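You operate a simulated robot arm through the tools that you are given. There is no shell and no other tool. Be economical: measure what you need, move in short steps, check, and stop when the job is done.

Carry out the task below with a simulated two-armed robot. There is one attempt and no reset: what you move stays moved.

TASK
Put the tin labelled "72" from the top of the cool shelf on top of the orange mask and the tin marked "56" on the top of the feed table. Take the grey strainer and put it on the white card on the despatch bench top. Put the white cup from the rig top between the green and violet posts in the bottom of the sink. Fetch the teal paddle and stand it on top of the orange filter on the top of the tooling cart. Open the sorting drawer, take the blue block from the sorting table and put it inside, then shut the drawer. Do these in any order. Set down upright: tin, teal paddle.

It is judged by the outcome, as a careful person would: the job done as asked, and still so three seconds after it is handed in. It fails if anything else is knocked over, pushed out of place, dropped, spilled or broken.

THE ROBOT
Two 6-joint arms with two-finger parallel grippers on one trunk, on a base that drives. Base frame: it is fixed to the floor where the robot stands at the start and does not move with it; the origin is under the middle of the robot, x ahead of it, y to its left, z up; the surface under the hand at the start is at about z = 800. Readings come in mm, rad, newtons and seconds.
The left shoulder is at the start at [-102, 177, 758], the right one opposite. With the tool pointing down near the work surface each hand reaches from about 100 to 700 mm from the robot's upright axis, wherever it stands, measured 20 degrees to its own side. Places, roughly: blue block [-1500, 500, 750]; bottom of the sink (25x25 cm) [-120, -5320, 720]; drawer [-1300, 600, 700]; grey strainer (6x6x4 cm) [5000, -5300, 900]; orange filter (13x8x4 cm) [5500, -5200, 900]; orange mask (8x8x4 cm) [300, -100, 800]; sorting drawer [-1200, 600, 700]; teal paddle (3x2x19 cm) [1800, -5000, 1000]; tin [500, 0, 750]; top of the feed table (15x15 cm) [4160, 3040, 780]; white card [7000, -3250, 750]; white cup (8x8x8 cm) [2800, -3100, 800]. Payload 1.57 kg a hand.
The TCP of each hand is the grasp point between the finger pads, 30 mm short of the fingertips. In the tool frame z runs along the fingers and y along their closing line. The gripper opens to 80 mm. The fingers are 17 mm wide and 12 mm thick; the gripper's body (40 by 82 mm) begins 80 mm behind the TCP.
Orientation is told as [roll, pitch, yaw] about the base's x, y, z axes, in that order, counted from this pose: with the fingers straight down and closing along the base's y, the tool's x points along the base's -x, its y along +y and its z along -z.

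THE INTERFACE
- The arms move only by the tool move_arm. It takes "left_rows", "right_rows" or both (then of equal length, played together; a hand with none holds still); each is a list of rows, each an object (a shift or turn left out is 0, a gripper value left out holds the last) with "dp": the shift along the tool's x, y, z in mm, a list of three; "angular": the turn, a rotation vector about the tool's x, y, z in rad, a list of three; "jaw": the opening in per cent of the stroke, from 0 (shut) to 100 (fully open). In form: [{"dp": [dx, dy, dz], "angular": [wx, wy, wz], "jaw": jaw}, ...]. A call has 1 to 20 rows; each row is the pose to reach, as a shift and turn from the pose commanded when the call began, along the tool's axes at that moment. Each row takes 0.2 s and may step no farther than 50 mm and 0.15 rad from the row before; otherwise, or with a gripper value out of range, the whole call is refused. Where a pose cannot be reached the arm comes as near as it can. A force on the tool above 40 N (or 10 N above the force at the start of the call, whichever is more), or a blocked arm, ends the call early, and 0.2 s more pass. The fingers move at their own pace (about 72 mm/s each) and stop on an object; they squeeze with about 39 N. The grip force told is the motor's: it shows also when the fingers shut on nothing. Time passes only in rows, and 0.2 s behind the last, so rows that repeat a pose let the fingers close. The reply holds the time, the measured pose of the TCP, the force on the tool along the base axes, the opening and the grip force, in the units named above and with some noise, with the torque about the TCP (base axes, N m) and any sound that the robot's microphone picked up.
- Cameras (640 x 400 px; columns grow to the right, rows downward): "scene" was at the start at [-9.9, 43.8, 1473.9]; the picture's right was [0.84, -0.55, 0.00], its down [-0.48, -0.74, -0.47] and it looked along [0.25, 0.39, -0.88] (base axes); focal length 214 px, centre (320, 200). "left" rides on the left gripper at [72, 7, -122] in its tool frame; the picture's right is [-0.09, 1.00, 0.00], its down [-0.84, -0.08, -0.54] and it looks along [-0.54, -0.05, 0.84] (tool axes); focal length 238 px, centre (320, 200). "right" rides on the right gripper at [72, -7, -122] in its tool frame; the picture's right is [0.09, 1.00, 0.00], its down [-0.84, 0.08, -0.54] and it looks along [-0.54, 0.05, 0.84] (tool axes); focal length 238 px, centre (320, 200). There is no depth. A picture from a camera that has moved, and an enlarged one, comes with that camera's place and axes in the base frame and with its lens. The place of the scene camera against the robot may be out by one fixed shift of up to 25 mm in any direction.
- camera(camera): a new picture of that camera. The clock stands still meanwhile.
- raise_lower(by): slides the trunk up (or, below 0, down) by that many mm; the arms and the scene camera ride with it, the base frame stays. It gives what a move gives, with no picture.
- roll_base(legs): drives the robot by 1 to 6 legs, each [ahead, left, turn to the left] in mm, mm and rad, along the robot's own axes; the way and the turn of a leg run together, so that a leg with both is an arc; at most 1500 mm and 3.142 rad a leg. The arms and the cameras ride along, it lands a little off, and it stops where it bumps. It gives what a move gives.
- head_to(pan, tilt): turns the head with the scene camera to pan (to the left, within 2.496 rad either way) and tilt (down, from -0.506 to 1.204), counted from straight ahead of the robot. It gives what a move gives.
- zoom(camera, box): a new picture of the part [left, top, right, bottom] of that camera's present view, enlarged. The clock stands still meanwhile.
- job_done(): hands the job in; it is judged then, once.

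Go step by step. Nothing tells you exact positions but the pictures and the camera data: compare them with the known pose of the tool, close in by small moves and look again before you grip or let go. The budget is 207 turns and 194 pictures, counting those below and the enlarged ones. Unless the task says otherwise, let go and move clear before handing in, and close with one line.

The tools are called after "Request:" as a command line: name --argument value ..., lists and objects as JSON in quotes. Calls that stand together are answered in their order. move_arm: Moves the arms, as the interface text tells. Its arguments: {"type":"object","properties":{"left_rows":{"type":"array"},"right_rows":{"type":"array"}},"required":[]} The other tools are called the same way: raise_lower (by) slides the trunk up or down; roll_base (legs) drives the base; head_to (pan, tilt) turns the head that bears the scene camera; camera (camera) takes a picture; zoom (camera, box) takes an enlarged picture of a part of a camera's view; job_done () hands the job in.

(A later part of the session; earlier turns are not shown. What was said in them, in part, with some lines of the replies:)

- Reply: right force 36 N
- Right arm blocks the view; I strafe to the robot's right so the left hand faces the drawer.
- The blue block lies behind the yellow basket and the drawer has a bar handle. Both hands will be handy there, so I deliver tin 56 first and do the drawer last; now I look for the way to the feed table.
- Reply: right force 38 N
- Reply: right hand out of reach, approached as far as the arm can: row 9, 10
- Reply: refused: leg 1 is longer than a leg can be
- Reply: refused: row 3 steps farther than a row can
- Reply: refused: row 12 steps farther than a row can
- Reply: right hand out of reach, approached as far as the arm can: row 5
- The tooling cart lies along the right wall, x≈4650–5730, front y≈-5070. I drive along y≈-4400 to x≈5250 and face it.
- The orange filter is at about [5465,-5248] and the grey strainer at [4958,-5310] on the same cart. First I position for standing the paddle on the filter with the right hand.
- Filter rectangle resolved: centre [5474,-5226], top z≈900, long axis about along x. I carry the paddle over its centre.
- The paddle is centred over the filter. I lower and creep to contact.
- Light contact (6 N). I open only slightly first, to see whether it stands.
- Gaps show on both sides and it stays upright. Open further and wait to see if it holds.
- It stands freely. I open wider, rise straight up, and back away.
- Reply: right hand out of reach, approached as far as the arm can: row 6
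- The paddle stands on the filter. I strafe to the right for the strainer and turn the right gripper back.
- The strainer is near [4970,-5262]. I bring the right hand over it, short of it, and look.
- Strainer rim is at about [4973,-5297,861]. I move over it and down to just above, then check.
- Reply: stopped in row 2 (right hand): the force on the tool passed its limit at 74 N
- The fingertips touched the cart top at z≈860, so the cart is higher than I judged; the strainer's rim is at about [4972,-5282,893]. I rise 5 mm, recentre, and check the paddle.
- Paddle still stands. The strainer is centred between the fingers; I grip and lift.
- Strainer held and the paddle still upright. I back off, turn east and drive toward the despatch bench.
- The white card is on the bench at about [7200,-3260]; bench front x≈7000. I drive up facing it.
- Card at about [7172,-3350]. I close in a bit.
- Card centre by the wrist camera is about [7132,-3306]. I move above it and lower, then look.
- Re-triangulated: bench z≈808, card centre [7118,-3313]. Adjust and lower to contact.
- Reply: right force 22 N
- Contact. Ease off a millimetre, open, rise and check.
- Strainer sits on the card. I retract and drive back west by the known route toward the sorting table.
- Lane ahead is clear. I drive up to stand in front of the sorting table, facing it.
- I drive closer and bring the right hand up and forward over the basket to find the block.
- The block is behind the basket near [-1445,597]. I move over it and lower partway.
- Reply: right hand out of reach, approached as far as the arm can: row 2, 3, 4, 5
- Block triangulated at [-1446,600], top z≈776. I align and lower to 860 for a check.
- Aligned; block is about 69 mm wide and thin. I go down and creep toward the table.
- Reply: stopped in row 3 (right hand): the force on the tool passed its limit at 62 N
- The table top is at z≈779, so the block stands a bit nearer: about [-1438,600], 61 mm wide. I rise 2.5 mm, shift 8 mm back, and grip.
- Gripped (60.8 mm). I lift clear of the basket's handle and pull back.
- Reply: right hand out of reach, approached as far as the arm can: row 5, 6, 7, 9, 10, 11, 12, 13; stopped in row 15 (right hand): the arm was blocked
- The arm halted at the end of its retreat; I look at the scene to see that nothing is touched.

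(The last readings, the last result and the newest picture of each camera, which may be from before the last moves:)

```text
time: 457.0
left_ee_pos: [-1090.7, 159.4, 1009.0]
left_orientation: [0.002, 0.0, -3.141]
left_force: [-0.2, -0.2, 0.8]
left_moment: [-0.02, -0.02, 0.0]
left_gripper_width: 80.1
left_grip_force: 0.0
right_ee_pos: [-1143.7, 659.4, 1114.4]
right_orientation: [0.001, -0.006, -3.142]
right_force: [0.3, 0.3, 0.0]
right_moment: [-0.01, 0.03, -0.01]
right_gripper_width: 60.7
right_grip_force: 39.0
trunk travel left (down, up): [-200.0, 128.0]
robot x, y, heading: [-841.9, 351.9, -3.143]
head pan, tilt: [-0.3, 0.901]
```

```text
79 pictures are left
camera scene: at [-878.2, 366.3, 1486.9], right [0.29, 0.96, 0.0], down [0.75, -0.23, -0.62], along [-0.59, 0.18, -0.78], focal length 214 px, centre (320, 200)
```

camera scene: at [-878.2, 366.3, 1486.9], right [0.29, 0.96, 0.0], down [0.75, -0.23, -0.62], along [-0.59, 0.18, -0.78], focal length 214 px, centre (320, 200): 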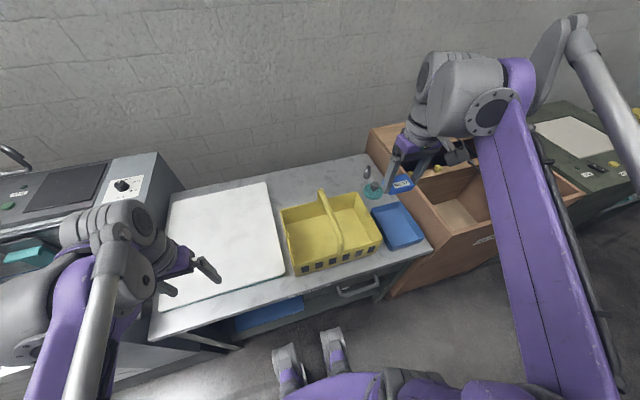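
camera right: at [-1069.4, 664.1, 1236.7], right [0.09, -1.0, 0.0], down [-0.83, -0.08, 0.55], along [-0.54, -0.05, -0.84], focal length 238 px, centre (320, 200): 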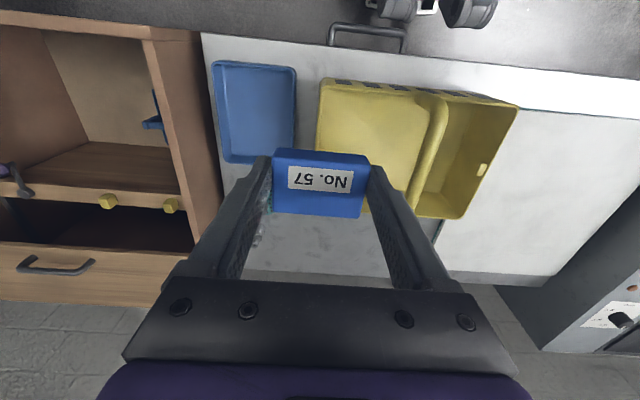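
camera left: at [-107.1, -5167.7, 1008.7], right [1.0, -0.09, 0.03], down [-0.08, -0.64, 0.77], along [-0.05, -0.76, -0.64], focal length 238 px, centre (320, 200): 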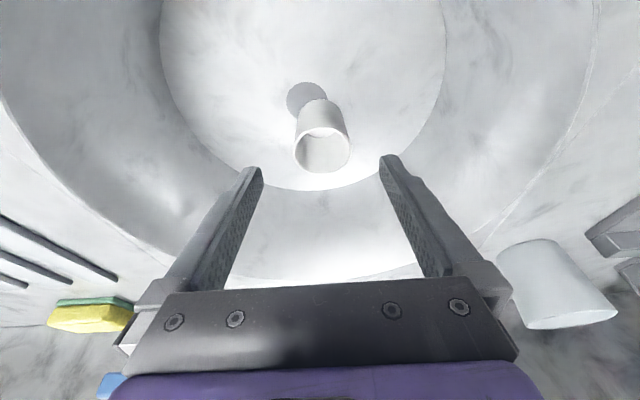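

All in place. I back off and shift right so the left hand faces the drawer handle.

Request:
roll_base --legs '[[-330, 0, 0], [0, -300, 0]]'

Request:
move_arm --left_rows '[{"dp": [0, 0, 40]}, {"dp": [0, 0, 80]}, {"dp": [0, 0, 100]}]'

Request:
head_to --pan 0.15 --tilt 0.85

Request:
camera --camera "scene"

Request:
camera --camera "left"

```text
time: 462.0
left_ee_pos: [-762.9, 457.6, 1008.5]
left_orientation: [0.001, 0.0, -3.133]
left_force: [0.1, -0.1, 0.6]
left_moment: [-0.02, -0.01, 0.0]
left_gripper_width: 79.8
left_grip_force: 0.1
right_ee_pos: [-818.8, 955.7, 1114.5]
right_orientation: [-0.001, -0.005, -3.135]
right_force: [-0.2, -0.2, -0.5]
right_moment: [-0.03, 0.0, 0.01]
right_gripper_width: 60.7
right_grip_force: 38.6
trunk travel left (down, up): [-200.0, 128.0]
robot x, y, heading: [-513.9, 653.5, -3.134]
head pan, tilt: [-0.3, 0.901]
```

```text
time: 462.8
left_ee_pos: [-761.3, 457.8, 908.1]
left_orientation: [0.003, 0.001, -3.134]
left_force: [-0.6, 0.3, 0.3]
left_moment: [-0.03, 0.0, 0.0]
left_gripper_width: 79.7
left_grip_force: 0.0
right_ee_pos: [-818.8, 957.0, 1115.1]
right_orientation: [-0.001, -0.005, -3.135]
right_force: [0.6, -0.1, 0.3]
right_moment: [0.0, -0.01, 0.03]
right_gripper_width: 60.6
right_grip_force: 38.9
trunk travel left (down, up): [-200.0, 128.0]
robot x, y, heading: [-513.3, 655.0, -3.134]
head pan, tilt: [-0.3, 0.901]
```

```text
time: 463.7
left_ee_pos: [-761.4, 458.4, 908.9]
left_orientation: [0.002, 0.001, -3.134]
left_force: [0.2, -0.2, 0.1]
left_moment: [-0.01, -0.04, 0.07]
left_gripper_width: 80.1
left_grip_force: 0.0
right_ee_pos: [-818.7, 956.4, 1114.5]
right_orientation: [0.001, -0.005, -3.133]
right_force: [-0.6, 1.0, -0.7]
right_moment: [-0.01, 0.0, 0.03]
right_gripper_width: 60.7
right_grip_force: 38.9
trunk travel left (down, up): [-200.0, 128.0]
robot x, y, heading: [-509.2, 655.4, -3.139]
head pan, tilt: [0.15, 0.85]
```

```text
78 pictures are left
camera scene: at [-556.3, 632.2, 1490.7], right [-0.16, 0.99, 0.0], down [0.74, 0.12, -0.66], along [-0.65, -0.1, -0.75], focal length 214 px, centre (320, 200)
```

scene: 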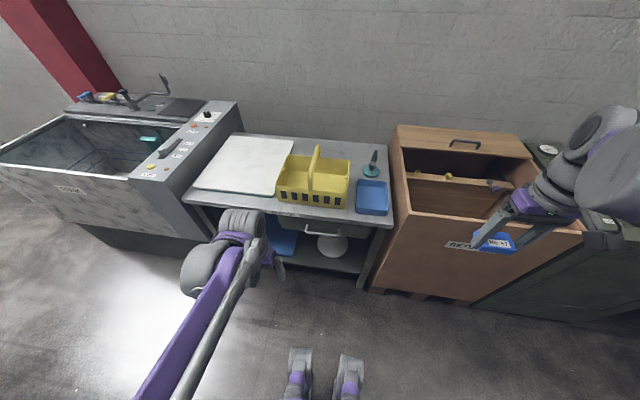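

```text
77 pictures are left
camera left: at [-689.4, 451.3, 1031.1], right [-0.09, -1.0, 0.0], down [-0.84, 0.07, 0.54], along [-0.54, 0.04, -0.84], focal length 238 px, centre (320, 200)
```

left: 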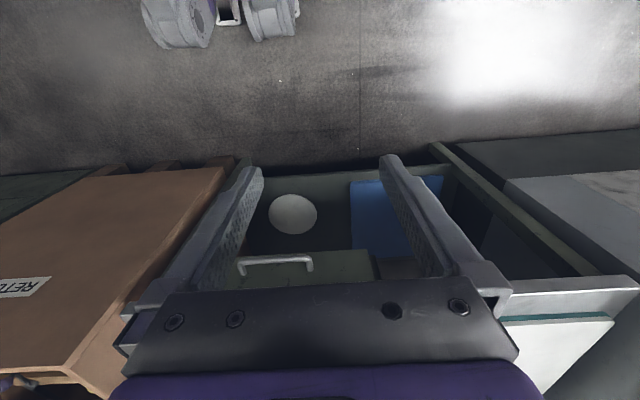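

The bar handle spans y≈495–635 under the table edge. I turn the left hand to point forward with the fingers closing vertically, for gripping the bar.

Request:
move_arm --left_rows '[{"dp": [-10, 0, 0], "angular": [-0.0863, -0.0863, 0.0863]}, {"dp": [-20, 0, 0], "angular": [-0.1726, -0.1726, 0.1726]}, {"dp": [-30, 0, 0], "angular": [-0.2589, -0.2589, 0.2589]}, {"dp": [-40, 0, 0], "angular": [-0.3452, -0.3452, 0.3452]}, {"dp": [-50, 0, 0], "angular": [-0.4315, -0.4315, 0.4315]}, {"dp": [-60, 0, 10], "angular": [-0.5178, -0.5178, 0.5178]}, {"dp": [-70, 0, 20], "angular": [-0.6041, -0.6041, 0.6041]}, {"dp": [-80, 0, 30], "angular": [-0.6904, -0.6904, 0.6904]}, {"dp": [-90, 0, 40], "angular": [-0.7767, -0.7767, 0.7767]}, {"dp": [-100, 0, 50], "angular": [-0.863, -0.863, 0.863]}, {"dp": [-110, 0, 60], "angular": [-0.9493, -0.9493, 0.9493]}, {"dp": [-120, 0, 70], "angular": [-1.0356, -1.0356, 1.0356]}, {"dp": [-130, 0, 80], "angular": [-1.1219, -1.1219, 1.1219]}, {"dp": [-130, 0, 90], "angular": [-1.2082, -1.2082, 1.2082]}]'

Request:
camera --camera "left"

Request:
camera --camera "scene"

```text
time: 466.7
left_ee_pos: [-926.0, 480.3, 886.7]
left_orientation: [1.563, -0.008, 1.596]
left_force: [0.6, 1.3, -0.4]
left_moment: [-0.05, 0.0, 0.05]
left_gripper_width: 79.9
left_grip_force: 0.1
left hand out of reach, approached as far as the arm can: row 12, 13, 14
right_ee_pos: [-820.0, 956.6, 1115.3]
right_orientation: [-0.002, -0.004, -3.135]
right_force: [-0.9, 0.5, -1.1]
right_moment: [0.0, -0.02, 0.0]
right_gripper_width: 60.5
right_grip_force: 38.8
trunk travel left (down, up): [-200.0, 128.0]
robot x, y, heading: [-512.4, 654.0, -3.131]
head pan, tilt: [0.15, 0.85]
```

```text
76 pictures are left
camera left: at [-802.3, 411.0, 894.7], right [-0.01, 0.09, 1.0], down [0.52, 0.85, -0.07], along [-0.85, 0.52, -0.05], focal length 238 px, centre (320, 200)
```

left: 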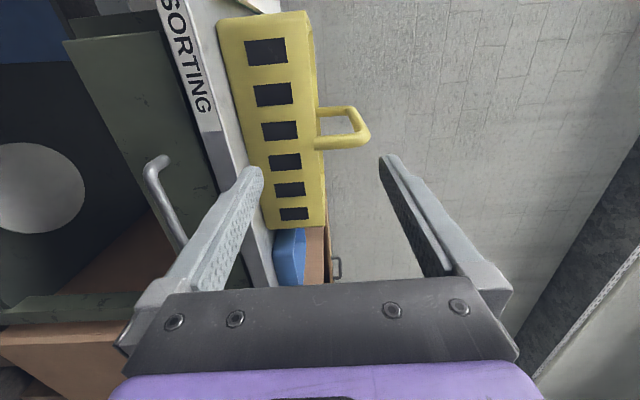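

```text
75 pictures are left
camera scene: at [-556.8, 632.9, 1490.7], right [-0.16, 0.99, 0.0], down [0.74, 0.12, -0.66], along [-0.65, -0.1, -0.75], focal length 214 px, centre (320, 200)
```

scene: 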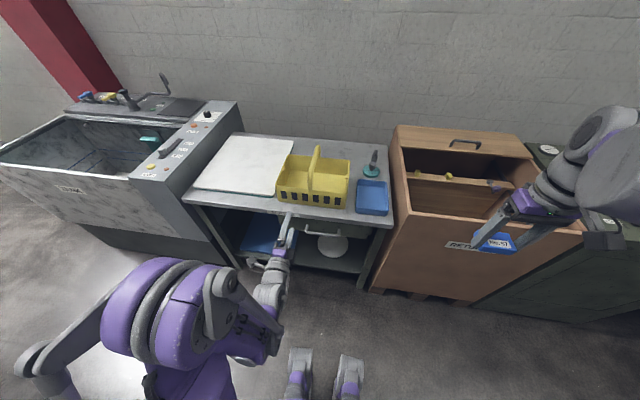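

The bar is at about [-1033, y 495–635, z 706] under a table edge at z≈765. I back off 120 mm for arm room, then bring the hand level with the bar, half open.

Request:
roll_base --legs '[[-120, 0, -0.008]]'

Request:
move_arm --left_rows '[{"dp": [-14, -30, 20], "jaw": 55}, {"dp": [-28, -60, 40]}, {"dp": [-42, -90, 60]}, {"dp": [-56, -120, 80]}, {"dp": [-70, -150, 100]}, {"dp": [-85, -178, 120]}, {"dp": [-85, -178, 120]}]'

Request:
camera --camera "left"

```text
time: 467.9
left_ee_pos: [-808.0, 484.0, 888.6]
left_orientation: [1.568, -0.001, 1.588]
left_force: [0.6, 0.1, 0.3]
left_moment: [-0.06, -0.04, 0.02]
left_gripper_width: 79.9
left_grip_force: 0.1
right_ee_pos: [-697.3, 958.5, 1115.1]
right_orientation: [0.0, -0.005, 3.14]
right_force: [0.5, -0.2, -0.8]
right_moment: [-0.01, 0.03, -0.03]
right_gripper_width: 60.8
right_grip_force: 39.0
trunk travel left (down, up): [-200.0, 128.0]
robot x, y, heading: [-390.8, 654.4, 3.143]
head pan, tilt: [0.15, 0.85]
```

```text
time: 469.5
left_ee_pos: [-958.1, 572.8, 721.7]
left_orientation: [1.566, 0.0, 1.587]
left_force: [1.1, 0.0, 0.3]
left_moment: [-0.01, -0.01, -0.01]
left_gripper_width: 44.0
left_grip_force: 0.1
left hand out of reach, approached as far as the arm can: row 1, 2, 3, 4, 5, 6, 7
right_ee_pos: [-697.9, 959.2, 1115.1]
right_orientation: [0.001, -0.004, 3.14]
right_force: [-0.4, -0.1, -0.2]
right_moment: [-0.06, 0.02, 0.0]
right_gripper_width: 60.7
right_grip_force: 39.5
trunk travel left (down, up): [-200.0, 128.0]
robot x, y, heading: [-390.3, 652.0, 3.145]
head pan, tilt: [0.15, 0.85]
```

```text
74 pictures are left
camera left: at [-834.3, 503.2, 729.8], right [-0.01, 0.09, 1.0], down [0.53, 0.85, -0.08], along [-0.85, 0.53, -0.05], focal length 238 px, centre (320, 200)
```

left: 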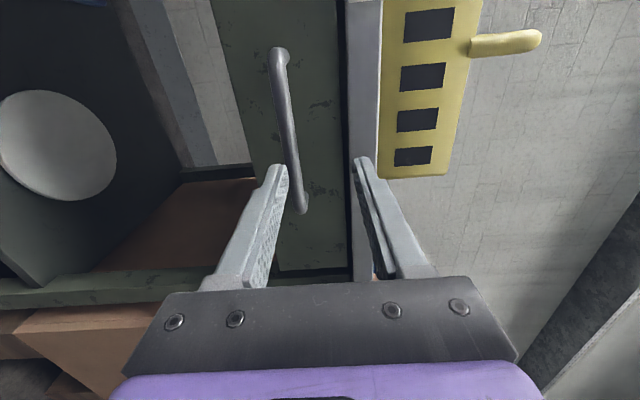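

Now the bar is clearly seen at about z 699, x −1035, centre y 568. I move toward it in a small step and check how the arm follows.

Request:
move_arm --left_rows '[{"dp": [0, -10, 15]}, {"dp": [0, -18, 30]}, {"dp": [0, -18, 30]}]'

Request:
camera --camera "left"

```text
time: 470.3
left_ee_pos: [-988.0, 572.9, 705.5]
left_orientation: [1.567, 0.001, 1.588]
left_force: [0.1, -0.6, 0.7]
left_moment: [-0.01, -0.02, 0.02]
left_gripper_width: 44.0
left_grip_force: 0.1
right_ee_pos: [-697.3, 958.2, 1114.9]
right_orientation: [0.001, -0.006, 3.141]
right_force: [0.3, 0.8, -0.5]
right_moment: [-0.03, 0.0, 0.0]
right_gripper_width: 60.8
right_grip_force: 39.2
trunk travel left (down, up): [-200.0, 128.0]
robot x, y, heading: [-391.9, 650.8, 3.138]
head pan, tilt: [0.15, 0.85]
```

```text
73 pictures are left
camera left: at [-864.4, 502.1, 712.0], right [-0.01, 0.09, 1.0], down [0.53, 0.84, -0.08], along [-0.85, 0.53, -0.05], focal length 238 px, centre (320, 200)
```

left: 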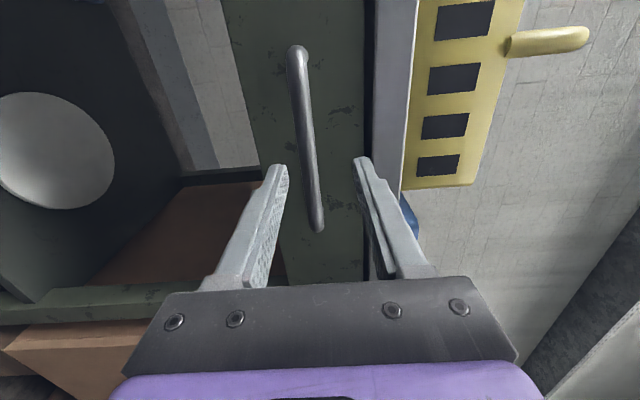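

The bar lies between the fingers. I advance 42 mm, trim down 4 mm, and close on it.

Request:
move_arm --left_rows '[{"dp": [0, -4, 15]}, {"dp": [0, -4, 30]}, {"dp": [0, -4, 42]}, {"dp": [0, -4, 42]}]'

Request:
camera --camera "left"

```text
time: 471.3
left_ee_pos: [-1029.4, 572.0, 700.6]
left_orientation: [1.565, 0.001, 1.588]
left_force: [1.2, -1.0, 0.2]
left_moment: [-0.01, 0.01, 0.01]
left_gripper_width: 43.8
left_grip_force: 0.0
right_ee_pos: [-698.0, 959.1, 1115.5]
right_orientation: [0.0, -0.005, 3.14]
right_force: [-0.6, 0.2, -0.6]
right_moment: [-0.02, -0.02, 0.01]
right_gripper_width: 60.7
right_grip_force: 38.7
trunk travel left (down, up): [-200.0, 128.0]
robot x, y, heading: [-390.9, 654.7, 3.139]
head pan, tilt: [0.15, 0.85]
```

```text
72 pictures are left
camera left: at [-906.2, 501.3, 707.5], right [-0.01, 0.09, 1.0], down [0.53, 0.85, -0.08], along [-0.85, 0.53, -0.05], focal length 238 px, centre (320, 200)
```

left: 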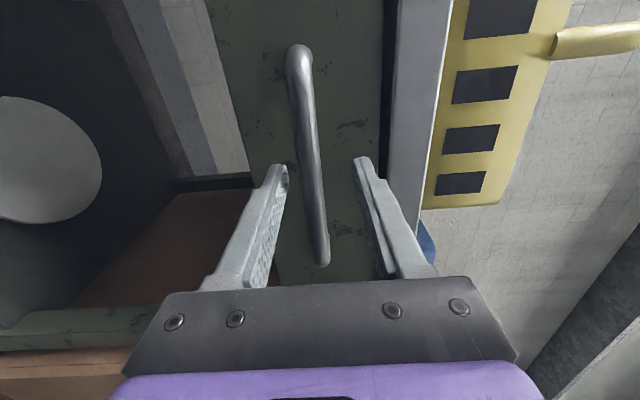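

Request:
move_arm --left_rows '[{"dp": [0, -1, 7]}, {"dp": [0, -1, 14]}, {"dp": [0, -1, 14], "jaw": 0}, {"dp": [0, -1, 14]}, {"dp": [0, -1, 14]}, {"dp": [0, -1, 14]}]'

Request:
camera --camera "left"

```text
time: 472.4
left_ee_pos: [-1043.2, 571.5, 695.3]
left_orientation: [1.555, -0.001, 1.581]
left_force: [1.2, -1.0, -22.9]
left_moment: [-0.11, 0.06, -0.05]
left_gripper_width: 13.8
left_grip_force: 30.1
right_ee_pos: [-698.7, 959.8, 1115.4]
right_orientation: [0.001, -0.004, 3.14]
right_force: [0.0, -0.2, -0.3]
right_moment: [0.02, 0.0, -0.02]
right_gripper_width: 60.8
right_grip_force: 39.4
trunk travel left (down, up): [-200.0, 128.0]
robot x, y, heading: [-392.5, 655.8, 3.143]
head pan, tilt: [0.15, 0.85]
stopped in row 5 (left hand): the force on the tool passed its limit at 46 N (the readings are from after the stop); the commanded pose is now the measured one
```

```text
71 pictures are left
camera left: at [-920.3, 500.8, 703.1], right [-0.01, 0.09, 1.0], down [0.53, 0.84, -0.07], along [-0.85, 0.53, -0.06], focal length 238 px, centre (320, 200)
```

left: 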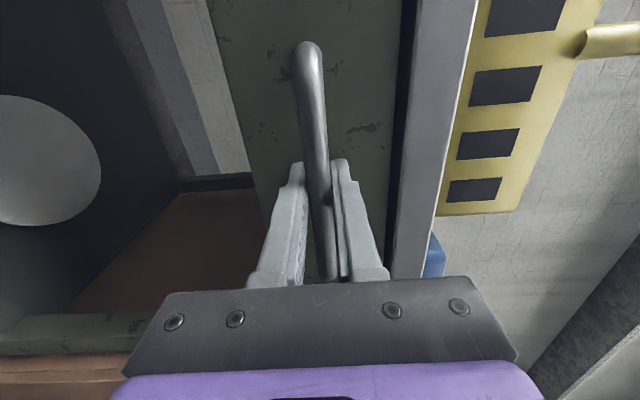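

The bar is in the jaws but off-centre; I shift 3 mm down to relieve and finish closing.

Request:
move_arm --left_rows '[{"dp": [0, -2, 0]}, {"dp": [0, -3, 0], "jaw": 0}, {"dp": [0, -3, 0]}, {"dp": [0, -3, 0]}]'

```text
time: 473.4
left_ee_pos: [-1041.2, 570.9, 695.4]
left_orientation: [1.564, -0.002, 1.584]
left_force: [0.1, -2.1, 5.9]
left_moment: [-0.1, -0.03, 0.3]
left_gripper_width: 13.8
left_grip_force: 30.9
right_ee_pos: [-697.9, 957.9, 1114.5]
right_orientation: [0.0, -0.006, 3.139]
right_force: [0.3, -0.8, 0.1]
right_moment: [-0.03, 0.0, -0.02]
right_gripper_width: 60.8
right_grip_force: 39.0
trunk travel left (down, up): [-200.0, 128.0]
robot x, y, heading: [-393.7, 650.5, 3.141]
head pan, tilt: [0.15, 0.85]
```

Gripped. I pull the drawer open by backing the base.

Request:
roll_base --legs '[[-100, 0, 0]]'

Request:
camera --camera "scene"

```text
time: 474.5
left_ee_pos: [-942.5, 572.2, 694.8]
left_orientation: [1.565, -0.001, 1.583]
left_force: [-0.5, -3.3, 8.0]
left_moment: [-0.16, -0.05, 0.92]
left_gripper_width: 13.9
left_grip_force: 30.6
right_ee_pos: [-596.8, 957.7, 1114.6]
right_orientation: [0.001, -0.004, 3.141]
right_force: [0.4, 0.5, 1.0]
right_moment: [-0.01, 0.04, 0.03]
right_gripper_width: 60.8
right_grip_force: 39.3
trunk travel left (down, up): [-200.0, 128.0]
robot x, y, heading: [-294.7, 656.1, 3.141]
head pan, tilt: [0.15, 0.85]
```

```text
70 pictures are left
camera scene: at [-336.7, 632.4, 1490.8], right [-0.15, 0.99, 0.0], down [0.74, 0.11, -0.66], along [-0.65, -0.1, -0.75], focal length 214 px, centre (320, 200)
```

scene: 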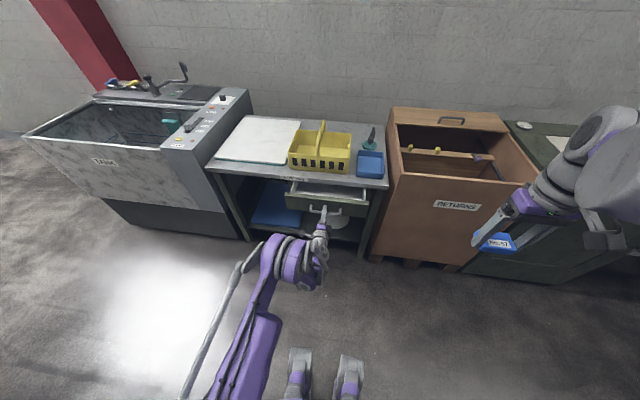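

The drawer is opening. Another 90 mm.

Request:
roll_base --legs '[[-90, 0, 0]]'

Request:
zoom --camera "scene" --box '[220, 100, 420, 250]'

```text
time: 475.6
left_ee_pos: [-851.4, 572.1, 695.2]
left_orientation: [1.563, -0.001, 1.584]
left_force: [0.0, 4.0, 6.0]
left_moment: [-0.09, -0.03, 0.93]
left_gripper_width: 14.0
left_grip_force: 30.1
right_ee_pos: [-507.1, 958.4, 1116.2]
right_orientation: [-0.001, -0.006, 3.141]
right_force: [0.2, 0.6, 0.2]
right_moment: [0.01, 0.02, 0.0]
right_gripper_width: 60.8
right_grip_force: 39.2
trunk travel left (down, up): [-200.0, 128.0]
robot x, y, heading: [-203.2, 650.1, 3.142]
head pan, tilt: [0.15, 0.85]
```

```text
2.67 times, centred on (320, 175) of scene
camera zoom: at [-247.2, 633.1, 1490.8], right [-0.15, 0.99, 0.0], down [0.74, 0.11, -0.66], along [-0.65, -0.1, -0.75], focal length 572 px, centre (320, 267)
```

zoom: 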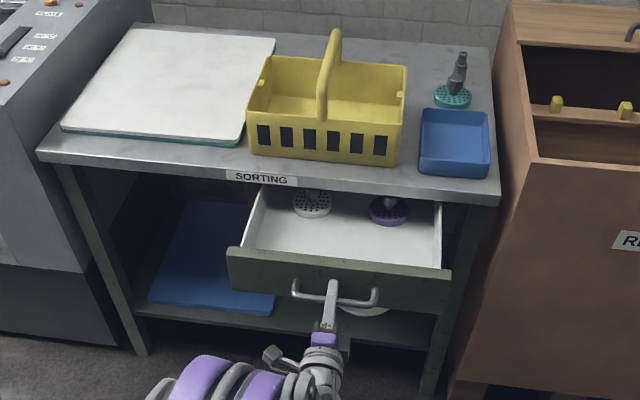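

The drawer is open about 190 mm with two items at the back; the front is free. I let go of the handle and withdraw.

Request:
move_arm --left_rows '[{"dp": [0, 0, 0], "jaw": 40}, {"dp": [0, 0, 0], "jaw": 60}, {"dp": [0, 0, 0]}]'

Request:
roll_base --legs '[[-90, 0, 0]]'

Request:
zoom --camera "scene" --box '[220, 100, 420, 250]'

```text
time: 476.4
left_ee_pos: [-853.2, 571.7, 694.2]
left_orientation: [1.563, -0.002, 1.585]
left_force: [-0.2, -0.5, 0.1]
left_moment: [0.0, 0.01, 0.0]
left_gripper_width: 48.3
left_grip_force: 0.1
right_ee_pos: [-508.8, 958.5, 1115.4]
right_orientation: [0.0, -0.005, 3.14]
right_force: [-0.8, 0.0, -0.7]
right_moment: [0.02, 0.0, -0.03]
right_gripper_width: 60.7
right_grip_force: 39.4
trunk travel left (down, up): [-200.0, 128.0]
robot x, y, heading: [-203.8, 655.2, 3.142]
head pan, tilt: [0.15, 0.85]
```

```text
time: 477.5
left_ee_pos: [-762.6, 571.6, 693.7]
left_orientation: [1.565, -0.003, 1.585]
left_force: [0.5, 0.5, 0.0]
left_moment: [0.01, 0.02, 0.01]
left_gripper_width: 48.0
left_grip_force: 0.1
right_ee_pos: [-419.2, 958.9, 1115.3]
right_orientation: [0.001, -0.006, 3.142]
right_force: [0.4, 0.1, -0.3]
right_moment: [0.02, -0.01, 0.0]
right_gripper_width: 60.9
right_grip_force: 39.1
trunk travel left (down, up): [-200.0, 128.0]
robot x, y, heading: [-116.7, 653.3, 3.14]
head pan, tilt: [0.15, 0.85]
```

```text
2.67 times, centred on (320, 175) of scene
camera zoom: at [-158.1, 632.5, 1490.7], right [-0.15, 0.99, 0.0], down [0.74, 0.11, -0.66], along [-0.65, -0.1, -0.75], focal length 572 px, centre (320, 267)
```

zoom: 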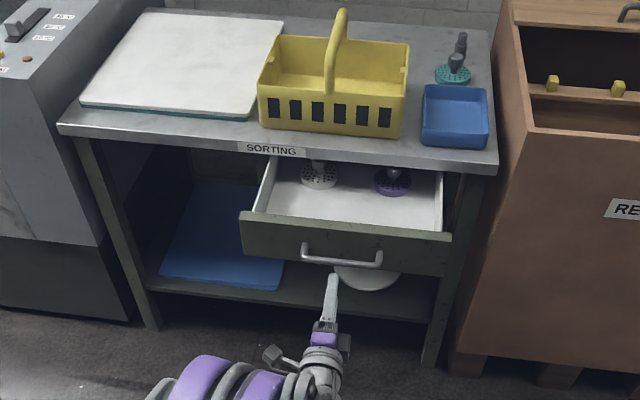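

Drawer stays open. I raise the left hand, then reposition so the right hand can set the block in the drawer's front.

Request:
move_arm --left_rows '[{"dp": [0, 40, 0], "jaw": 0}, {"dp": [0, 80, 0]}, {"dp": [0, 120, 0]}, {"dp": [0, 160, 0]}, {"dp": [0, 190, 0]}]'

Request:
roll_base --legs '[[0, 265, 0], [180, 0, 0]]'

Request:
move_arm --right_rows '[{"dp": [-35, 20, 15]}, {"dp": [-70, 40, 35]}, {"dp": [-105, 60, 55]}, {"dp": [-140, 75, 75]}, {"dp": [-175, 85, 95]}, {"dp": [-210, 95, 115]}, {"dp": [-245, 100, 130]}, {"dp": [-245, 100, 130]}]'

Request:
camera --camera "right"

Request:
camera --camera "scene"

```text
time: 478.7
left_ee_pos: [-764.4, 571.4, 887.3]
left_orientation: [1.563, -0.003, 1.584]
left_force: [-0.4, 0.4, 0.2]
left_moment: [0.0, 0.04, 0.0]
left_gripper_width: 0.1
left_grip_force: 21.4
right_ee_pos: [-419.8, 959.0, 1116.1]
right_orientation: [-0.001, -0.005, 3.141]
right_force: [-0.2, -0.4, -1.2]
right_moment: [-0.02, 0.0, -0.05]
right_gripper_width: 61.0
right_grip_force: 39.5
trunk travel left (down, up): [-200.0, 128.0]
robot x, y, heading: [-116.6, 656.5, 3.141]
head pan, tilt: [0.15, 0.85]
```

```text
time: 482.8
left_ee_pos: [-943.0, 308.8, 884.7]
left_orientation: [1.561, -0.001, 1.579]
left_force: [-0.2, 0.0, -0.6]
left_moment: [0.02, 0.0, -0.01]
left_gripper_width: 0.0
left_grip_force: 21.0
right_ee_pos: [-594.9, 694.1, 1114.9]
right_orientation: [0.0, -0.004, 3.136]
right_force: [-0.5, 0.2, -0.6]
right_moment: [0.0, -0.07, -0.02]
right_gripper_width: 60.7
right_grip_force: 38.9
trunk travel left (down, up): [-200.0, 128.0]
robot x, y, heading: [-291.2, 391.9, 3.136]
head pan, tilt: [0.15, 0.85]
```

```text
time: 484.6
left_ee_pos: [-942.3, 309.0, 884.5]
left_orientation: [1.564, -0.001, 1.581]
left_force: [0.2, -0.3, -0.3]
left_moment: [-0.01, 0.0, 0.04]
left_gripper_width: 0.0
left_grip_force: 21.3
right_ee_pos: [-841.0, 594.2, 987.6]
right_orientation: [0.0, -0.005, 3.137]
right_force: [-0.2, 0.2, -0.1]
right_moment: [-0.02, 0.03, 0.0]
right_gripper_width: 60.9
right_grip_force: 39.0
trunk travel left (down, up): [-200.0, 128.0]
robot x, y, heading: [-288.6, 388.1, 3.134]
head pan, tilt: [0.15, 0.85]
```

```text
67 pictures are left
camera right: at [-768.4, 601.1, 1107.1], right [0.09, -1.0, 0.0], down [-0.83, -0.07, 0.55], along [-0.54, -0.05, -0.84], focal length 238 px, centre (320, 200)
```

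right: 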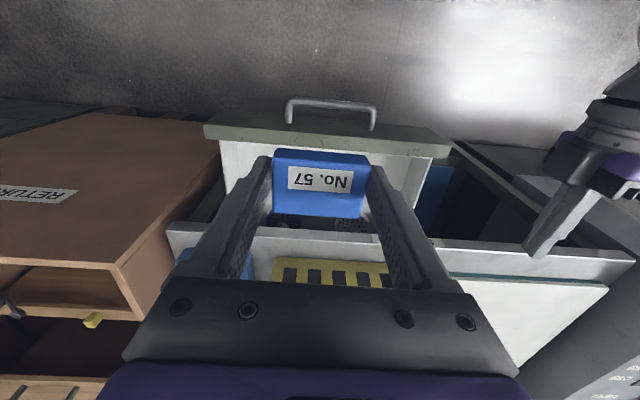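

```text
66 pictures are left
camera scene: at [-335.7, 366.7, 1490.8], right [-0.14, 0.99, 0.0], down [0.74, 0.11, -0.66], along [-0.65, -0.1, -0.75], focal length 214 px, centre (320, 200)
```

scene: 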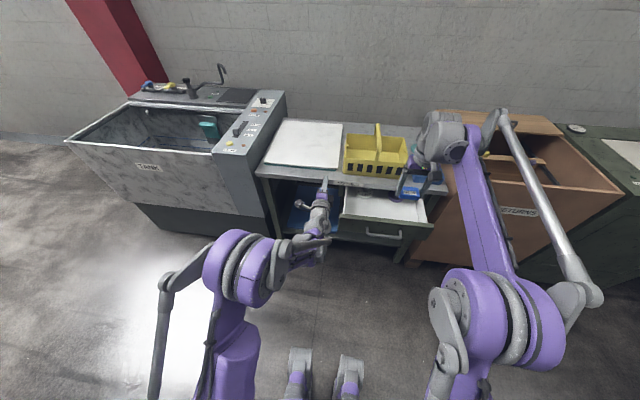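

The free part of the drawer spans x −903…−1038; I aim the block at [-965,575] and lower.

Request:
move_arm --right_rows '[{"dp": [-42, 6, 0]}, {"dp": [-84, 12, 0]}, {"dp": [-124, 19, 10]}, {"dp": [-124, 19, 55]}, {"dp": [-124, 19, 100]}, {"dp": [-124, 19, 145]}, {"dp": [-124, 19, 190]}, {"dp": [-124, 19, 205]}, {"dp": [-124, 19, 205]}]'

Request:
camera --camera "right"

Request:
zoom --camera "scene" --box '[300, 120, 460, 260]'

```text
time: 486.6
left_ee_pos: [-943.5, 308.8, 885.1]
left_orientation: [1.561, -0.004, 1.58]
left_force: [-1.2, -0.6, -0.5]
left_moment: [0.01, -0.01, 0.0]
left_gripper_width: 0.0
left_grip_force: 20.8
right_ee_pos: [-967.0, 576.0, 780.9]
right_orientation: [0.0, -0.006, 3.137]
right_force: [-0.6, 0.2, -0.5]
right_moment: [0.02, 0.01, 0.01]
right_gripper_width: 60.7
right_grip_force: 38.8
right hand out of reach, approached as far as the arm can: row 2, 3, 4, 5, 6
trunk travel left (down, up): [-200.0, 128.0]
robot x, y, heading: [-288.5, 386.7, 3.137]
head pan, tilt: [0.15, 0.85]
```

```text
65 pictures are left
camera right: at [-894.3, 582.9, 902.1], right [0.09, -1.0, 0.0], down [-0.83, -0.07, 0.55], along [-0.54, -0.05, -0.84], focal length 238 px, centre (320, 200)
```

right: 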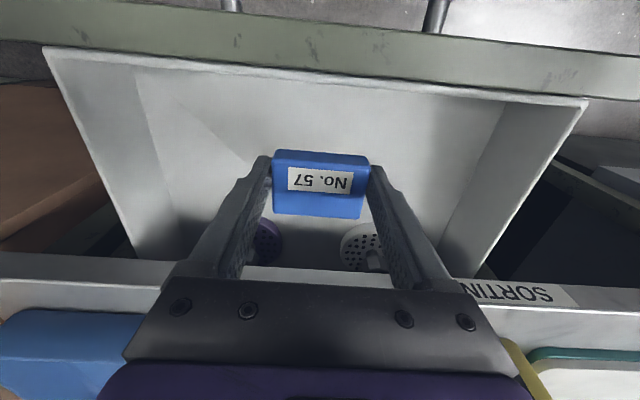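

```text
2.86 times, centred on (380, 190) of scene
camera zoom: at [-336.7, 366.7, 1490.7], right [-0.14, 0.99, 0.0], down [0.74, 0.11, -0.66], along [-0.65, -0.1, -0.75], focal length 613 px, centre (149, 229)
```

zoom: 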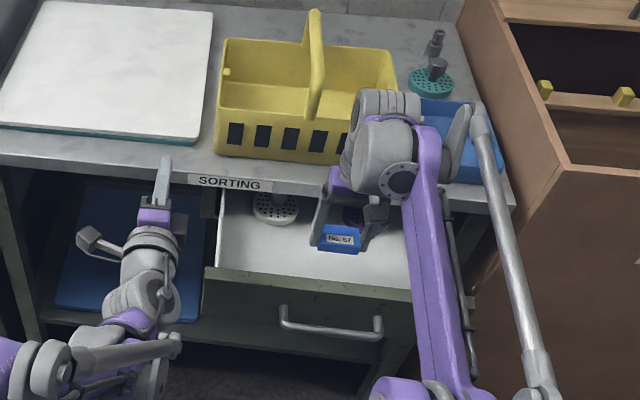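

Clear below. I lower to ~725, then creep to contact.

Request:
move_arm --right_rows '[{"dp": [0, 0, 25]}, {"dp": [0, 0, 42]}, {"dp": [0, 0, 48]}, {"dp": [0, 0, 51]}, {"dp": [0, 0, 54]}, {"dp": [0, 0, 57]}, {"dp": [0, 0, 60]}, {"dp": [0, 0, 62]}, {"dp": [0, 0, 64]}, {"dp": [0, 0, 66]}, {"dp": [0, 0, 68]}, {"dp": [0, 0, 70]}]'

Request:
camera --camera "right"

```text
time: 489.2
left_ee_pos: [-944.0, 308.5, 885.3]
left_orientation: [1.562, 0.0, 1.579]
left_force: [-0.4, -0.2, 0.6]
left_moment: [-0.02, -0.02, -0.01]
left_gripper_width: 0.0
left_grip_force: 21.0
right_ee_pos: [-968.1, 577.8, 712.8]
right_orientation: [0.0, -0.004, 3.136]
right_force: [-0.2, -0.3, -0.3]
right_moment: [-0.04, 0.03, 0.01]
right_gripper_width: 60.9
right_grip_force: 39.5
trunk travel left (down, up): [-200.0, 128.0]
robot x, y, heading: [-293.1, 386.5, 3.135]
head pan, tilt: [0.15, 0.85]
```

```text
63 pictures are left
camera right: at [-894.7, 583.2, 832.7], right [0.09, -1.0, 0.0], down [-0.83, -0.07, 0.55], along [-0.54, -0.05, -0.84], focal length 238 px, centre (320, 200)
```

right: 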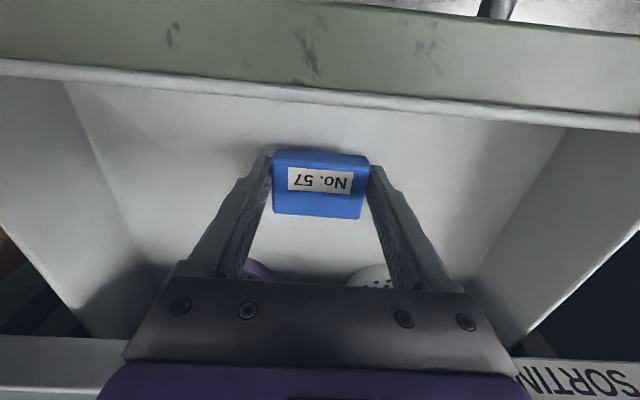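

Request:
move_arm --right_rows '[{"dp": [0, 0, 2]}, {"dp": [0, 0, 4]}, {"dp": [0, 0, 6]}, {"dp": [0, 0, 8]}, {"dp": [0, 0, 10]}, {"dp": [0, 0, 12]}, {"dp": [0, 0, 14]}, {"dp": [0, 0, 16]}, {"dp": [0, 0, 18]}, {"dp": [0, 0, 20]}, {"dp": [0, 0, 22]}, {"dp": [0, 0, 24]}, {"dp": [0, 0, 26]}, {"dp": [0, 0, 28]}]'

```text
time: 492.0
left_ee_pos: [-941.9, 307.4, 885.6]
left_orientation: [1.564, 0.0, 1.581]
left_force: [-0.3, 0.2, 1.1]
left_moment: [-0.01, 0.0, 0.02]
left_gripper_width: 0.0
left_grip_force: 21.4
right_ee_pos: [-966.3, 576.6, 691.4]
right_orientation: [0.001, -0.008, 3.138]
right_force: [-0.5, -0.2, 26.4]
right_moment: [0.01, 0.33, 0.01]
right_gripper_width: 60.7
right_grip_force: 38.9
trunk travel left (down, up): [-200.0, 128.0]
robot x, y, heading: [-291.9, 387.7, 3.135]
head pan, tilt: [0.15, 0.85]
stopped in row 14 (right hand): the force on the tool passed its limit at 44 N (the readings are from after the stop); the commanded pose is now the measured one
```

Contact. Ease off, open, rise straight up out of the drawer.

Request:
move_arm --right_rows '[{"dp": [0, 0, -1]}, {"dp": [0, 0, -1], "jaw": 90}, {"dp": [0, 0, -1], "jaw": 95}, {"dp": [0, 0, -1]}, {"dp": [0, 0, -30]}, {"dp": [0, 0, -70]}, {"dp": [0, 0, -115]}, {"dp": [0, 0, -160]}, {"dp": [0, 0, -205]}, {"dp": [10, 0, -240]}, {"dp": [40, 0, -260]}]'

Request:
camera --camera "right"

```text
time: 494.4
left_ee_pos: [-944.2, 309.2, 884.3]
left_orientation: [1.56, -0.002, 1.577]
left_force: [-0.5, 0.5, 0.8]
left_moment: [0.03, 0.03, -0.01]
left_gripper_width: 0.3
left_grip_force: 21.4
right_ee_pos: [-925.7, 577.1, 937.0]
right_orientation: [0.0, -0.005, 3.136]
right_force: [0.6, -1.2, 0.4]
right_moment: [0.0, -0.02, -0.01]
right_gripper_width: 76.0
right_grip_force: 0.1
right hand out of reach, approached as far as the arm can: row 8, 9, 10, 11
trunk travel left (down, up): [-200.0, 128.0]
robot x, y, heading: [-291.5, 384.6, 3.135]
head pan, tilt: [0.15, 0.85]
```

```text
62 pictures are left
camera right: at [-852.9, 584.0, 1059.0], right [0.09, -1.0, 0.0], down [-0.84, -0.07, 0.55], along [-0.54, -0.05, -0.84], focal length 238 px, centre (320, 200)
```

right: 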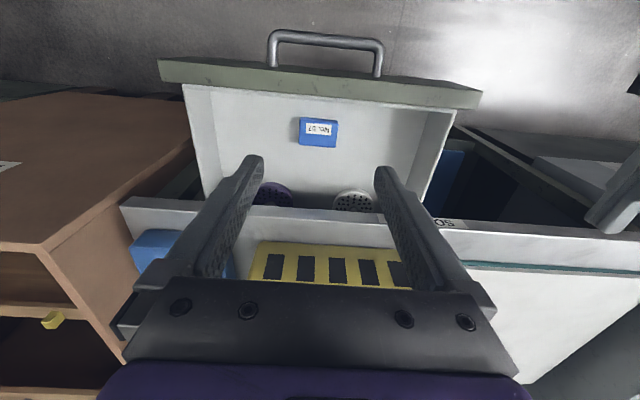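

The block lies in the drawer. I back out, swing the closed left hand in front of the drawer to push it shut.

Request:
roll_base --legs '[[-165, 0, 0.004], [0, -265, 0]]'

Request:
move_arm --left_rows '[{"dp": [0, -40, 0]}, {"dp": [0, -80, 0]}, {"dp": [0, -120, 0]}, {"dp": [0, -157, 0]}, {"dp": [0, -157, 0]}]'

Request:
camera --camera "left"

Request:
camera --camera "scene"

```text
time: 498.3
left_ee_pos: [-779.2, 568.4, 885.3]
left_orientation: [1.562, -0.003, 1.585]
left_force: [-0.1, 0.2, 0.1]
left_moment: [0.0, 0.01, -0.04]
left_gripper_width: 0.0
left_grip_force: 20.9
right_ee_pos: [-762.4, 837.5, 937.5]
right_orientation: [0.0, -0.005, 3.141]
right_force: [-0.3, -0.5, -0.3]
right_moment: [-0.01, 0.03, 0.0]
right_gripper_width: 75.8
right_grip_force: 0.1
trunk travel left (down, up): [-200.0, 128.0]
robot x, y, heading: [-127.8, 653.0, 3.14]
head pan, tilt: [0.15, 0.85]
```

```text
time: 499.5
left_ee_pos: [-779.1, 567.9, 727.2]
left_orientation: [1.562, -0.001, 1.586]
left_force: [-0.1, 0.5, 0.8]
left_moment: [-0.01, 0.0, -0.01]
left_gripper_width: 0.0
left_grip_force: 21.0
right_ee_pos: [-762.9, 837.7, 938.1]
right_orientation: [0.0, -0.006, 3.142]
right_force: [0.0, -0.5, 0.2]
right_moment: [0.02, -0.01, 0.02]
right_gripper_width: 76.3
right_grip_force: 0.0
trunk travel left (down, up): [-200.0, 128.0]
robot x, y, heading: [-127.7, 649.1, 3.141]
head pan, tilt: [0.15, 0.85]
```

```text
61 pictures are left
camera left: at [-655.8, 497.5, 735.1], right [-0.01, 0.09, 1.0], down [0.53, 0.84, -0.07], along [-0.85, 0.53, -0.06], focal length 238 px, centre (320, 200)
```

left: 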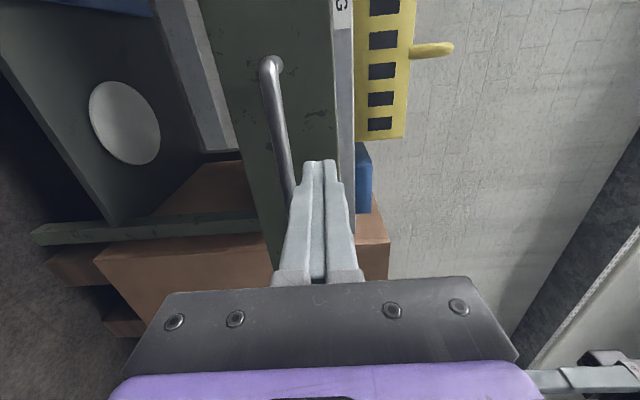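

```text
60 pictures are left
camera scene: at [-173.4, 629.9, 1490.8], right [-0.15, 0.99, 0.0], down [0.74, 0.11, -0.66], along [-0.65, -0.1, -0.75], focal length 214 px, centre (320, 200)
```

scene: 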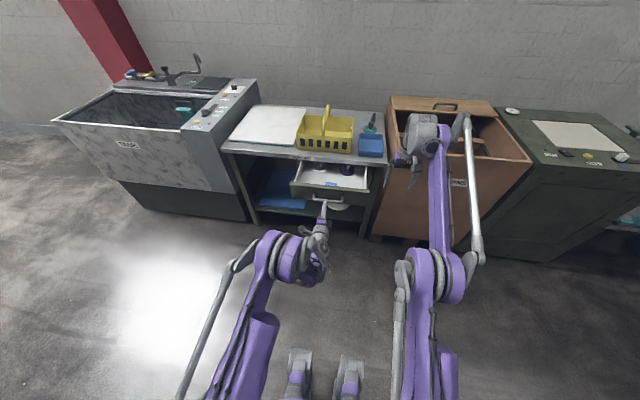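

Fingers face the panel just above the bar. I first draw the right hand back and up so it stays clear of the crate.

Request:
move_arm --right_rows '[{"dp": [40, 0, -20]}, {"dp": [80, 0, -40]}, {"dp": [120, 0, -60]}, {"dp": [160, 0, -80]}, {"dp": [200, 0, -100]}, {"dp": [230, 0, -120]}]'

Request:
roll_base --legs '[[150, 0, 0]]'

Request:
camera --camera "left"

```text
time: 500.9
left_ee_pos: [-778.6, 567.7, 727.3]
left_orientation: [1.562, -0.002, 1.584]
left_force: [0.0, 0.8, 0.7]
left_moment: [0.0, 0.0, 0.04]
left_gripper_width: 0.0
left_grip_force: 21.3
right_ee_pos: [-531.6, 837.4, 1055.9]
right_orientation: [0.0, -0.005, 3.14]
right_force: [0.4, 0.3, -0.2]
right_moment: [0.0, 0.02, 0.01]
right_gripper_width: 76.1
right_grip_force: 0.1
trunk travel left (down, up): [-200.0, 128.0]
robot x, y, heading: [-128.7, 649.3, 3.141]
head pan, tilt: [0.15, 0.85]
```

```text
time: 502.3
left_ee_pos: [-926.3, 567.6, 727.3]
left_orientation: [1.562, -0.002, 1.586]
left_force: [0.5, -0.1, -1.2]
left_moment: [0.01, 0.0, 0.04]
left_gripper_width: 0.0
left_grip_force: 21.5
right_ee_pos: [-680.8, 837.6, 1056.8]
right_orientation: [-0.001, -0.003, -3.14]
right_force: [-0.1, -1.0, 0.5]
right_moment: [0.02, -0.02, 0.0]
right_gripper_width: 76.0
right_grip_force: 0.0
trunk travel left (down, up): [-200.0, 128.0]
robot x, y, heading: [-275.8, 651.8, -3.144]
head pan, tilt: [0.15, 0.85]
```

```text
59 pictures are left
camera left: at [-804.2, 497.3, 735.1], right [-0.01, 0.09, 1.0], down [0.53, 0.84, -0.07], along [-0.85, 0.53, -0.06], focal length 238 px, centre (320, 200)
```

left: 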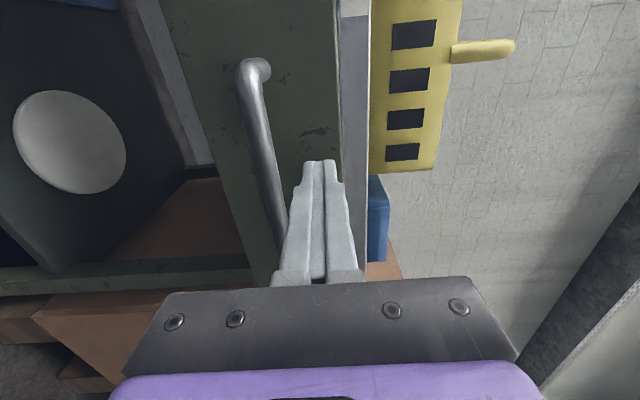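

Request:
roll_base --legs '[[90, 0, 0]]'

Request:
camera --camera "left"

Request:
zoom --camera "scene" --box '[220, 100, 420, 260]'

```text
time: 503.4
left_ee_pos: [-1016.2, 568.2, 728.0]
left_orientation: [1.562, -0.003, 1.585]
left_force: [-0.1, 0.4, -0.6]
left_moment: [0.02, 0.03, -0.03]
left_gripper_width: 0.0
left_grip_force: 21.1
right_ee_pos: [-770.2, 836.9, 1056.5]
right_orientation: [0.0, -0.003, -3.141]
right_force: [-0.5, 1.1, -0.6]
right_moment: [0.0, -0.01, 0.01]
right_gripper_width: 75.8
right_grip_force: 0.0
trunk travel left (down, up): [-200.0, 128.0]
robot x, y, heading: [-367.0, 649.4, -3.141]
head pan, tilt: [0.15, 0.85]
```

```text
58 pictures are left
camera left: at [-893.8, 497.3, 735.2], right [-0.01, 0.09, 1.0], down [0.53, 0.84, -0.07], along [-0.85, 0.53, -0.06], focal length 238 px, centre (320, 200)
```

left: 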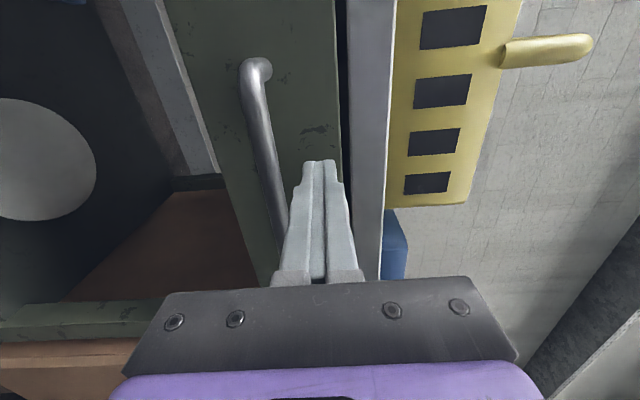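

```text
2.50 times, centred on (320, 180) of scene
camera zoom: at [-412.1, 629.8, 1490.7], right [-0.15, 0.99, 0.0], down [0.74, 0.11, -0.66], along [-0.65, -0.1, -0.75], focal length 536 px, centre (320, 250)
```

zoom: 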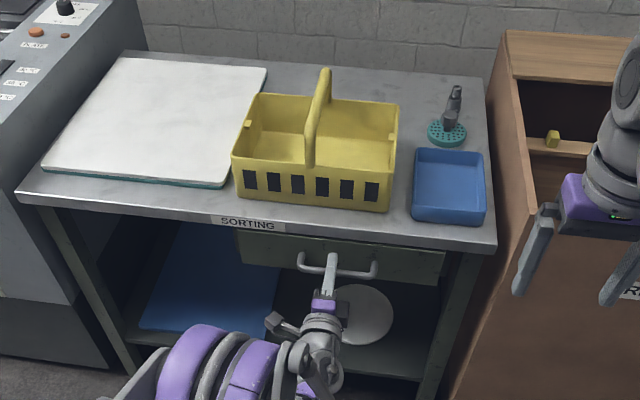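

Nearly shut; about 35–40 mm remain. Push on.

Request:
roll_base --legs '[[30, 0, 0]]'

Request:
move_arm --left_rows '[{"dp": [0, 0, 2]}, {"dp": [0, 0, 4]}, {"dp": [0, 0, 6]}, {"dp": [0, 0, 8]}, {"dp": [0, 0, 10]}, {"dp": [0, 0, 12]}, {"dp": [0, 0, 14]}, {"dp": [0, 0, 16]}, {"dp": [0, 0, 18]}, {"dp": [0, 0, 20]}]'

Request:
camera --camera "left"

Request:
zoom --camera "scene" --box '[220, 100, 420, 260]'

```text
time: 504.4
left_ee_pos: [-1043.2, 568.5, 728.2]
left_orientation: [1.565, -0.001, 1.588]
left_force: [-0.1, -0.1, 0.2]
left_moment: [-0.01, 0.01, -0.01]
left_gripper_width: 0.0
left_grip_force: 20.7
right_ee_pos: [-799.5, 836.8, 1055.9]
right_orientation: [0.0, -0.005, -3.142]
right_force: [-0.1, -0.3, 0.4]
right_moment: [0.02, 0.01, 0.01]
right_gripper_width: 76.2
right_grip_force: 0.0
trunk travel left (down, up): [-200.0, 128.0]
robot x, y, heading: [-395.9, 648.8, -3.138]
head pan, tilt: [0.15, 0.85]
stopped in leg 1: the force on the tool passed its limit at 89 N (the readings are from after the stop); the commanded pose is now the measured one
```

```text
time: 505.1
left_ee_pos: [-1044.1, 567.9, 730.0]
left_orientation: [1.565, -0.002, 1.586]
left_force: [13.9, -0.2, 2.4]
left_moment: [0.06, 0.09, -0.1]
left_gripper_width: 0.0
left_grip_force: 21.1
right_ee_pos: [-798.5, 838.1, 1058.0]
right_orientation: [0.001, -0.005, -3.142]
right_force: [-0.4, -0.2, 0.3]
right_moment: [0.03, -0.02, -0.04]
right_gripper_width: 75.9
right_grip_force: 0.2
trunk travel left (down, up): [-200.0, 128.0]
robot x, y, heading: [-394.9, 654.4, -3.141]
head pan, tilt: [0.15, 0.85]
stopped in row 3 (left hand): the force on the tool passed its limit at 45 N (the readings are from after the stop); the commanded pose is now the measured one
```

```text
56 pictures are left
camera left: at [-920.7, 497.1, 736.4], right [-0.01, 0.09, 1.0], down [0.53, 0.85, -0.07], along [-0.85, 0.53, -0.05], focal length 238 px, centre (320, 200)
```

left: 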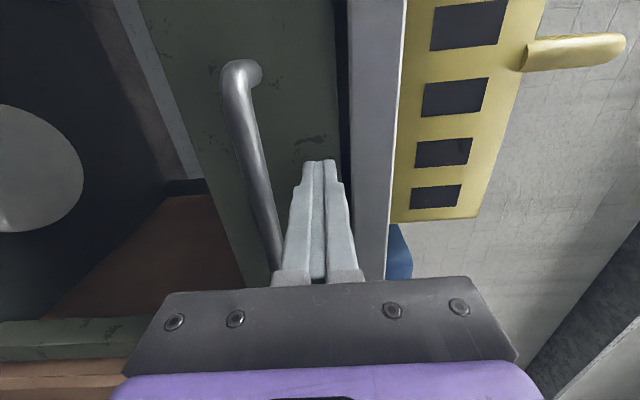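

```text
2.50 times, centred on (320, 180) of scene
camera zoom: at [-438.7, 629.9, 1490.9], right [-0.15, 0.99, 0.0], down [0.74, 0.11, -0.66], along [-0.65, -0.1, -0.75], focal length 536 px, centre (320, 250)
```

zoom: 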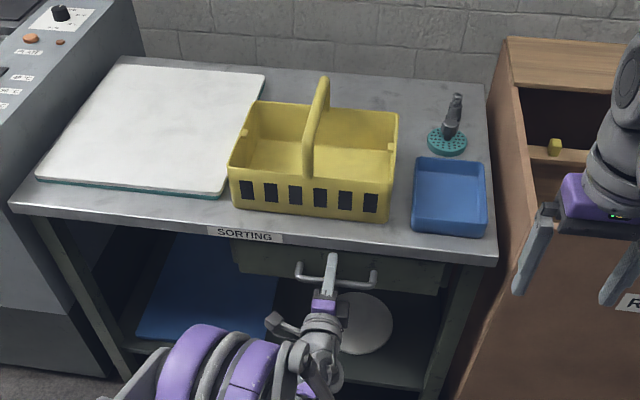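

The drawer stops firmly against 45–89 N with its face back where it was. I withdraw and inspect it.

Request:
roll_base --legs '[[-70, 0, 0]]'

Request:
camera --camera "left"

Request:
zoom --camera "scene" --box '[240, 150, 400, 260]'

```text
time: 506.1
left_ee_pos: [-974.3, 567.5, 727.6]
left_orientation: [1.565, -0.002, 1.586]
left_force: [0.4, 0.0, 0.0]
left_moment: [0.0, 0.02, -0.02]
left_gripper_width: 0.0
left_grip_force: 21.6
right_ee_pos: [-729.2, 836.0, 1056.6]
right_orientation: [-0.001, -0.004, -3.141]
right_force: [-1.0, 0.9, -0.5]
right_moment: [-0.03, 0.02, 0.01]
right_gripper_width: 76.1
right_grip_force: 0.0
trunk travel left (down, up): [-200.0, 128.0]
robot x, y, heading: [-328.1, 653.5, -3.139]
head pan, tilt: [0.15, 0.85]
```

```text
54 pictures are left
camera left: at [-851.8, 496.9, 736.1], right [-0.01, 0.09, 1.0], down [0.53, 0.85, -0.07], along [-0.85, 0.53, -0.05], focal length 238 px, centre (320, 200)
```

left: 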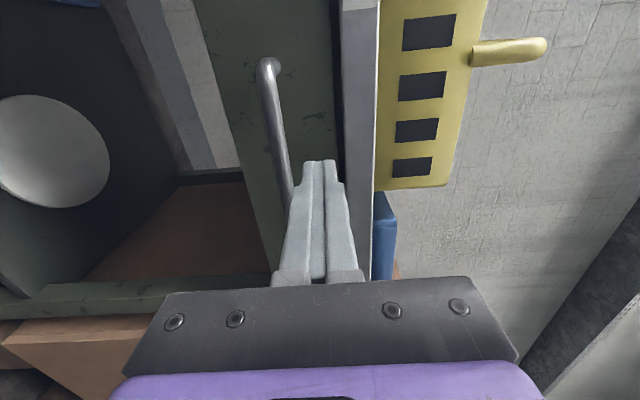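

```text
3.64 times, centred on (320, 205) of scene
camera zoom: at [-369.2, 629.8, 1490.8], right [-0.15, 0.99, 0.0], down [0.74, 0.11, -0.66], along [-0.65, -0.1, -0.75], focal length 780 px, centre (320, 182)
```

zoom: 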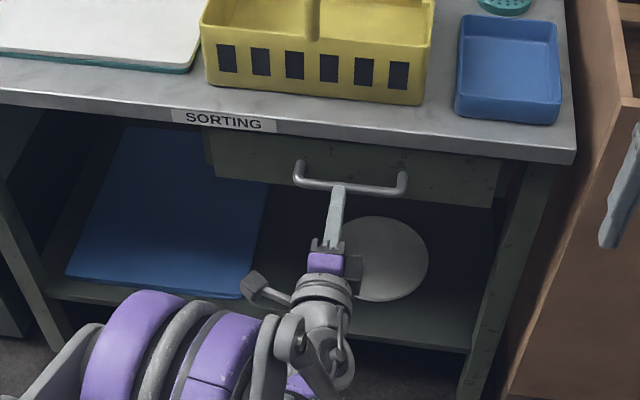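

The drawer is shut with its handle back at its original place (x≈−1052 in both views), and the table's things are undisturbed. I back clear and hand in.

Request:
roll_base --legs '[[-150, 0, 0]]'

Request:
camera --camera "scene"

```text
time: 507.5
left_ee_pos: [-824.8, 568.4, 728.9]
left_orientation: [1.568, -0.001, 1.585]
left_force: [0.0, 0.2, 0.5]
left_moment: [0.03, -0.01, -0.01]
left_gripper_width: 0.2
left_grip_force: 21.0
right_ee_pos: [-578.7, 834.7, 1057.3]
right_orientation: [0.001, -0.006, -3.142]
right_force: [-0.3, 0.0, 0.3]
right_moment: [0.01, 0.01, 0.03]
right_gripper_width: 76.0
right_grip_force: 0.1
trunk travel left (down, up): [-200.0, 128.0]
robot x, y, heading: [-175.1, 649.9, -3.143]
head pan, tilt: [0.15, 0.85]
```

```text
52 pictures are left
camera scene: at [-219.0, 630.0, 1490.8], right [-0.15, 0.99, 0.0], down [0.74, 0.11, -0.66], along [-0.65, -0.1, -0.75], focal length 214 px, centre (320, 200)
```

scene: 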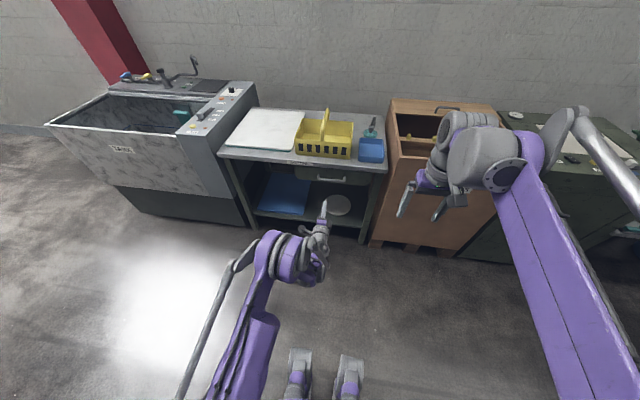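

Everything is in place and both hands are clear, so I hand in.

Request:
job_done

```text
The job is handed in.
```

The job is handed in: tin 72 stands on the orange mask, tin 56 on the feed table, the strainer on the white card, the cup in the bottom of the sink, the teal paddle upright on the filter, and the blue block in the shut drawer. I took "between the green and violet posts" to mean where the cup stood on the rig, since the sink has no posts.
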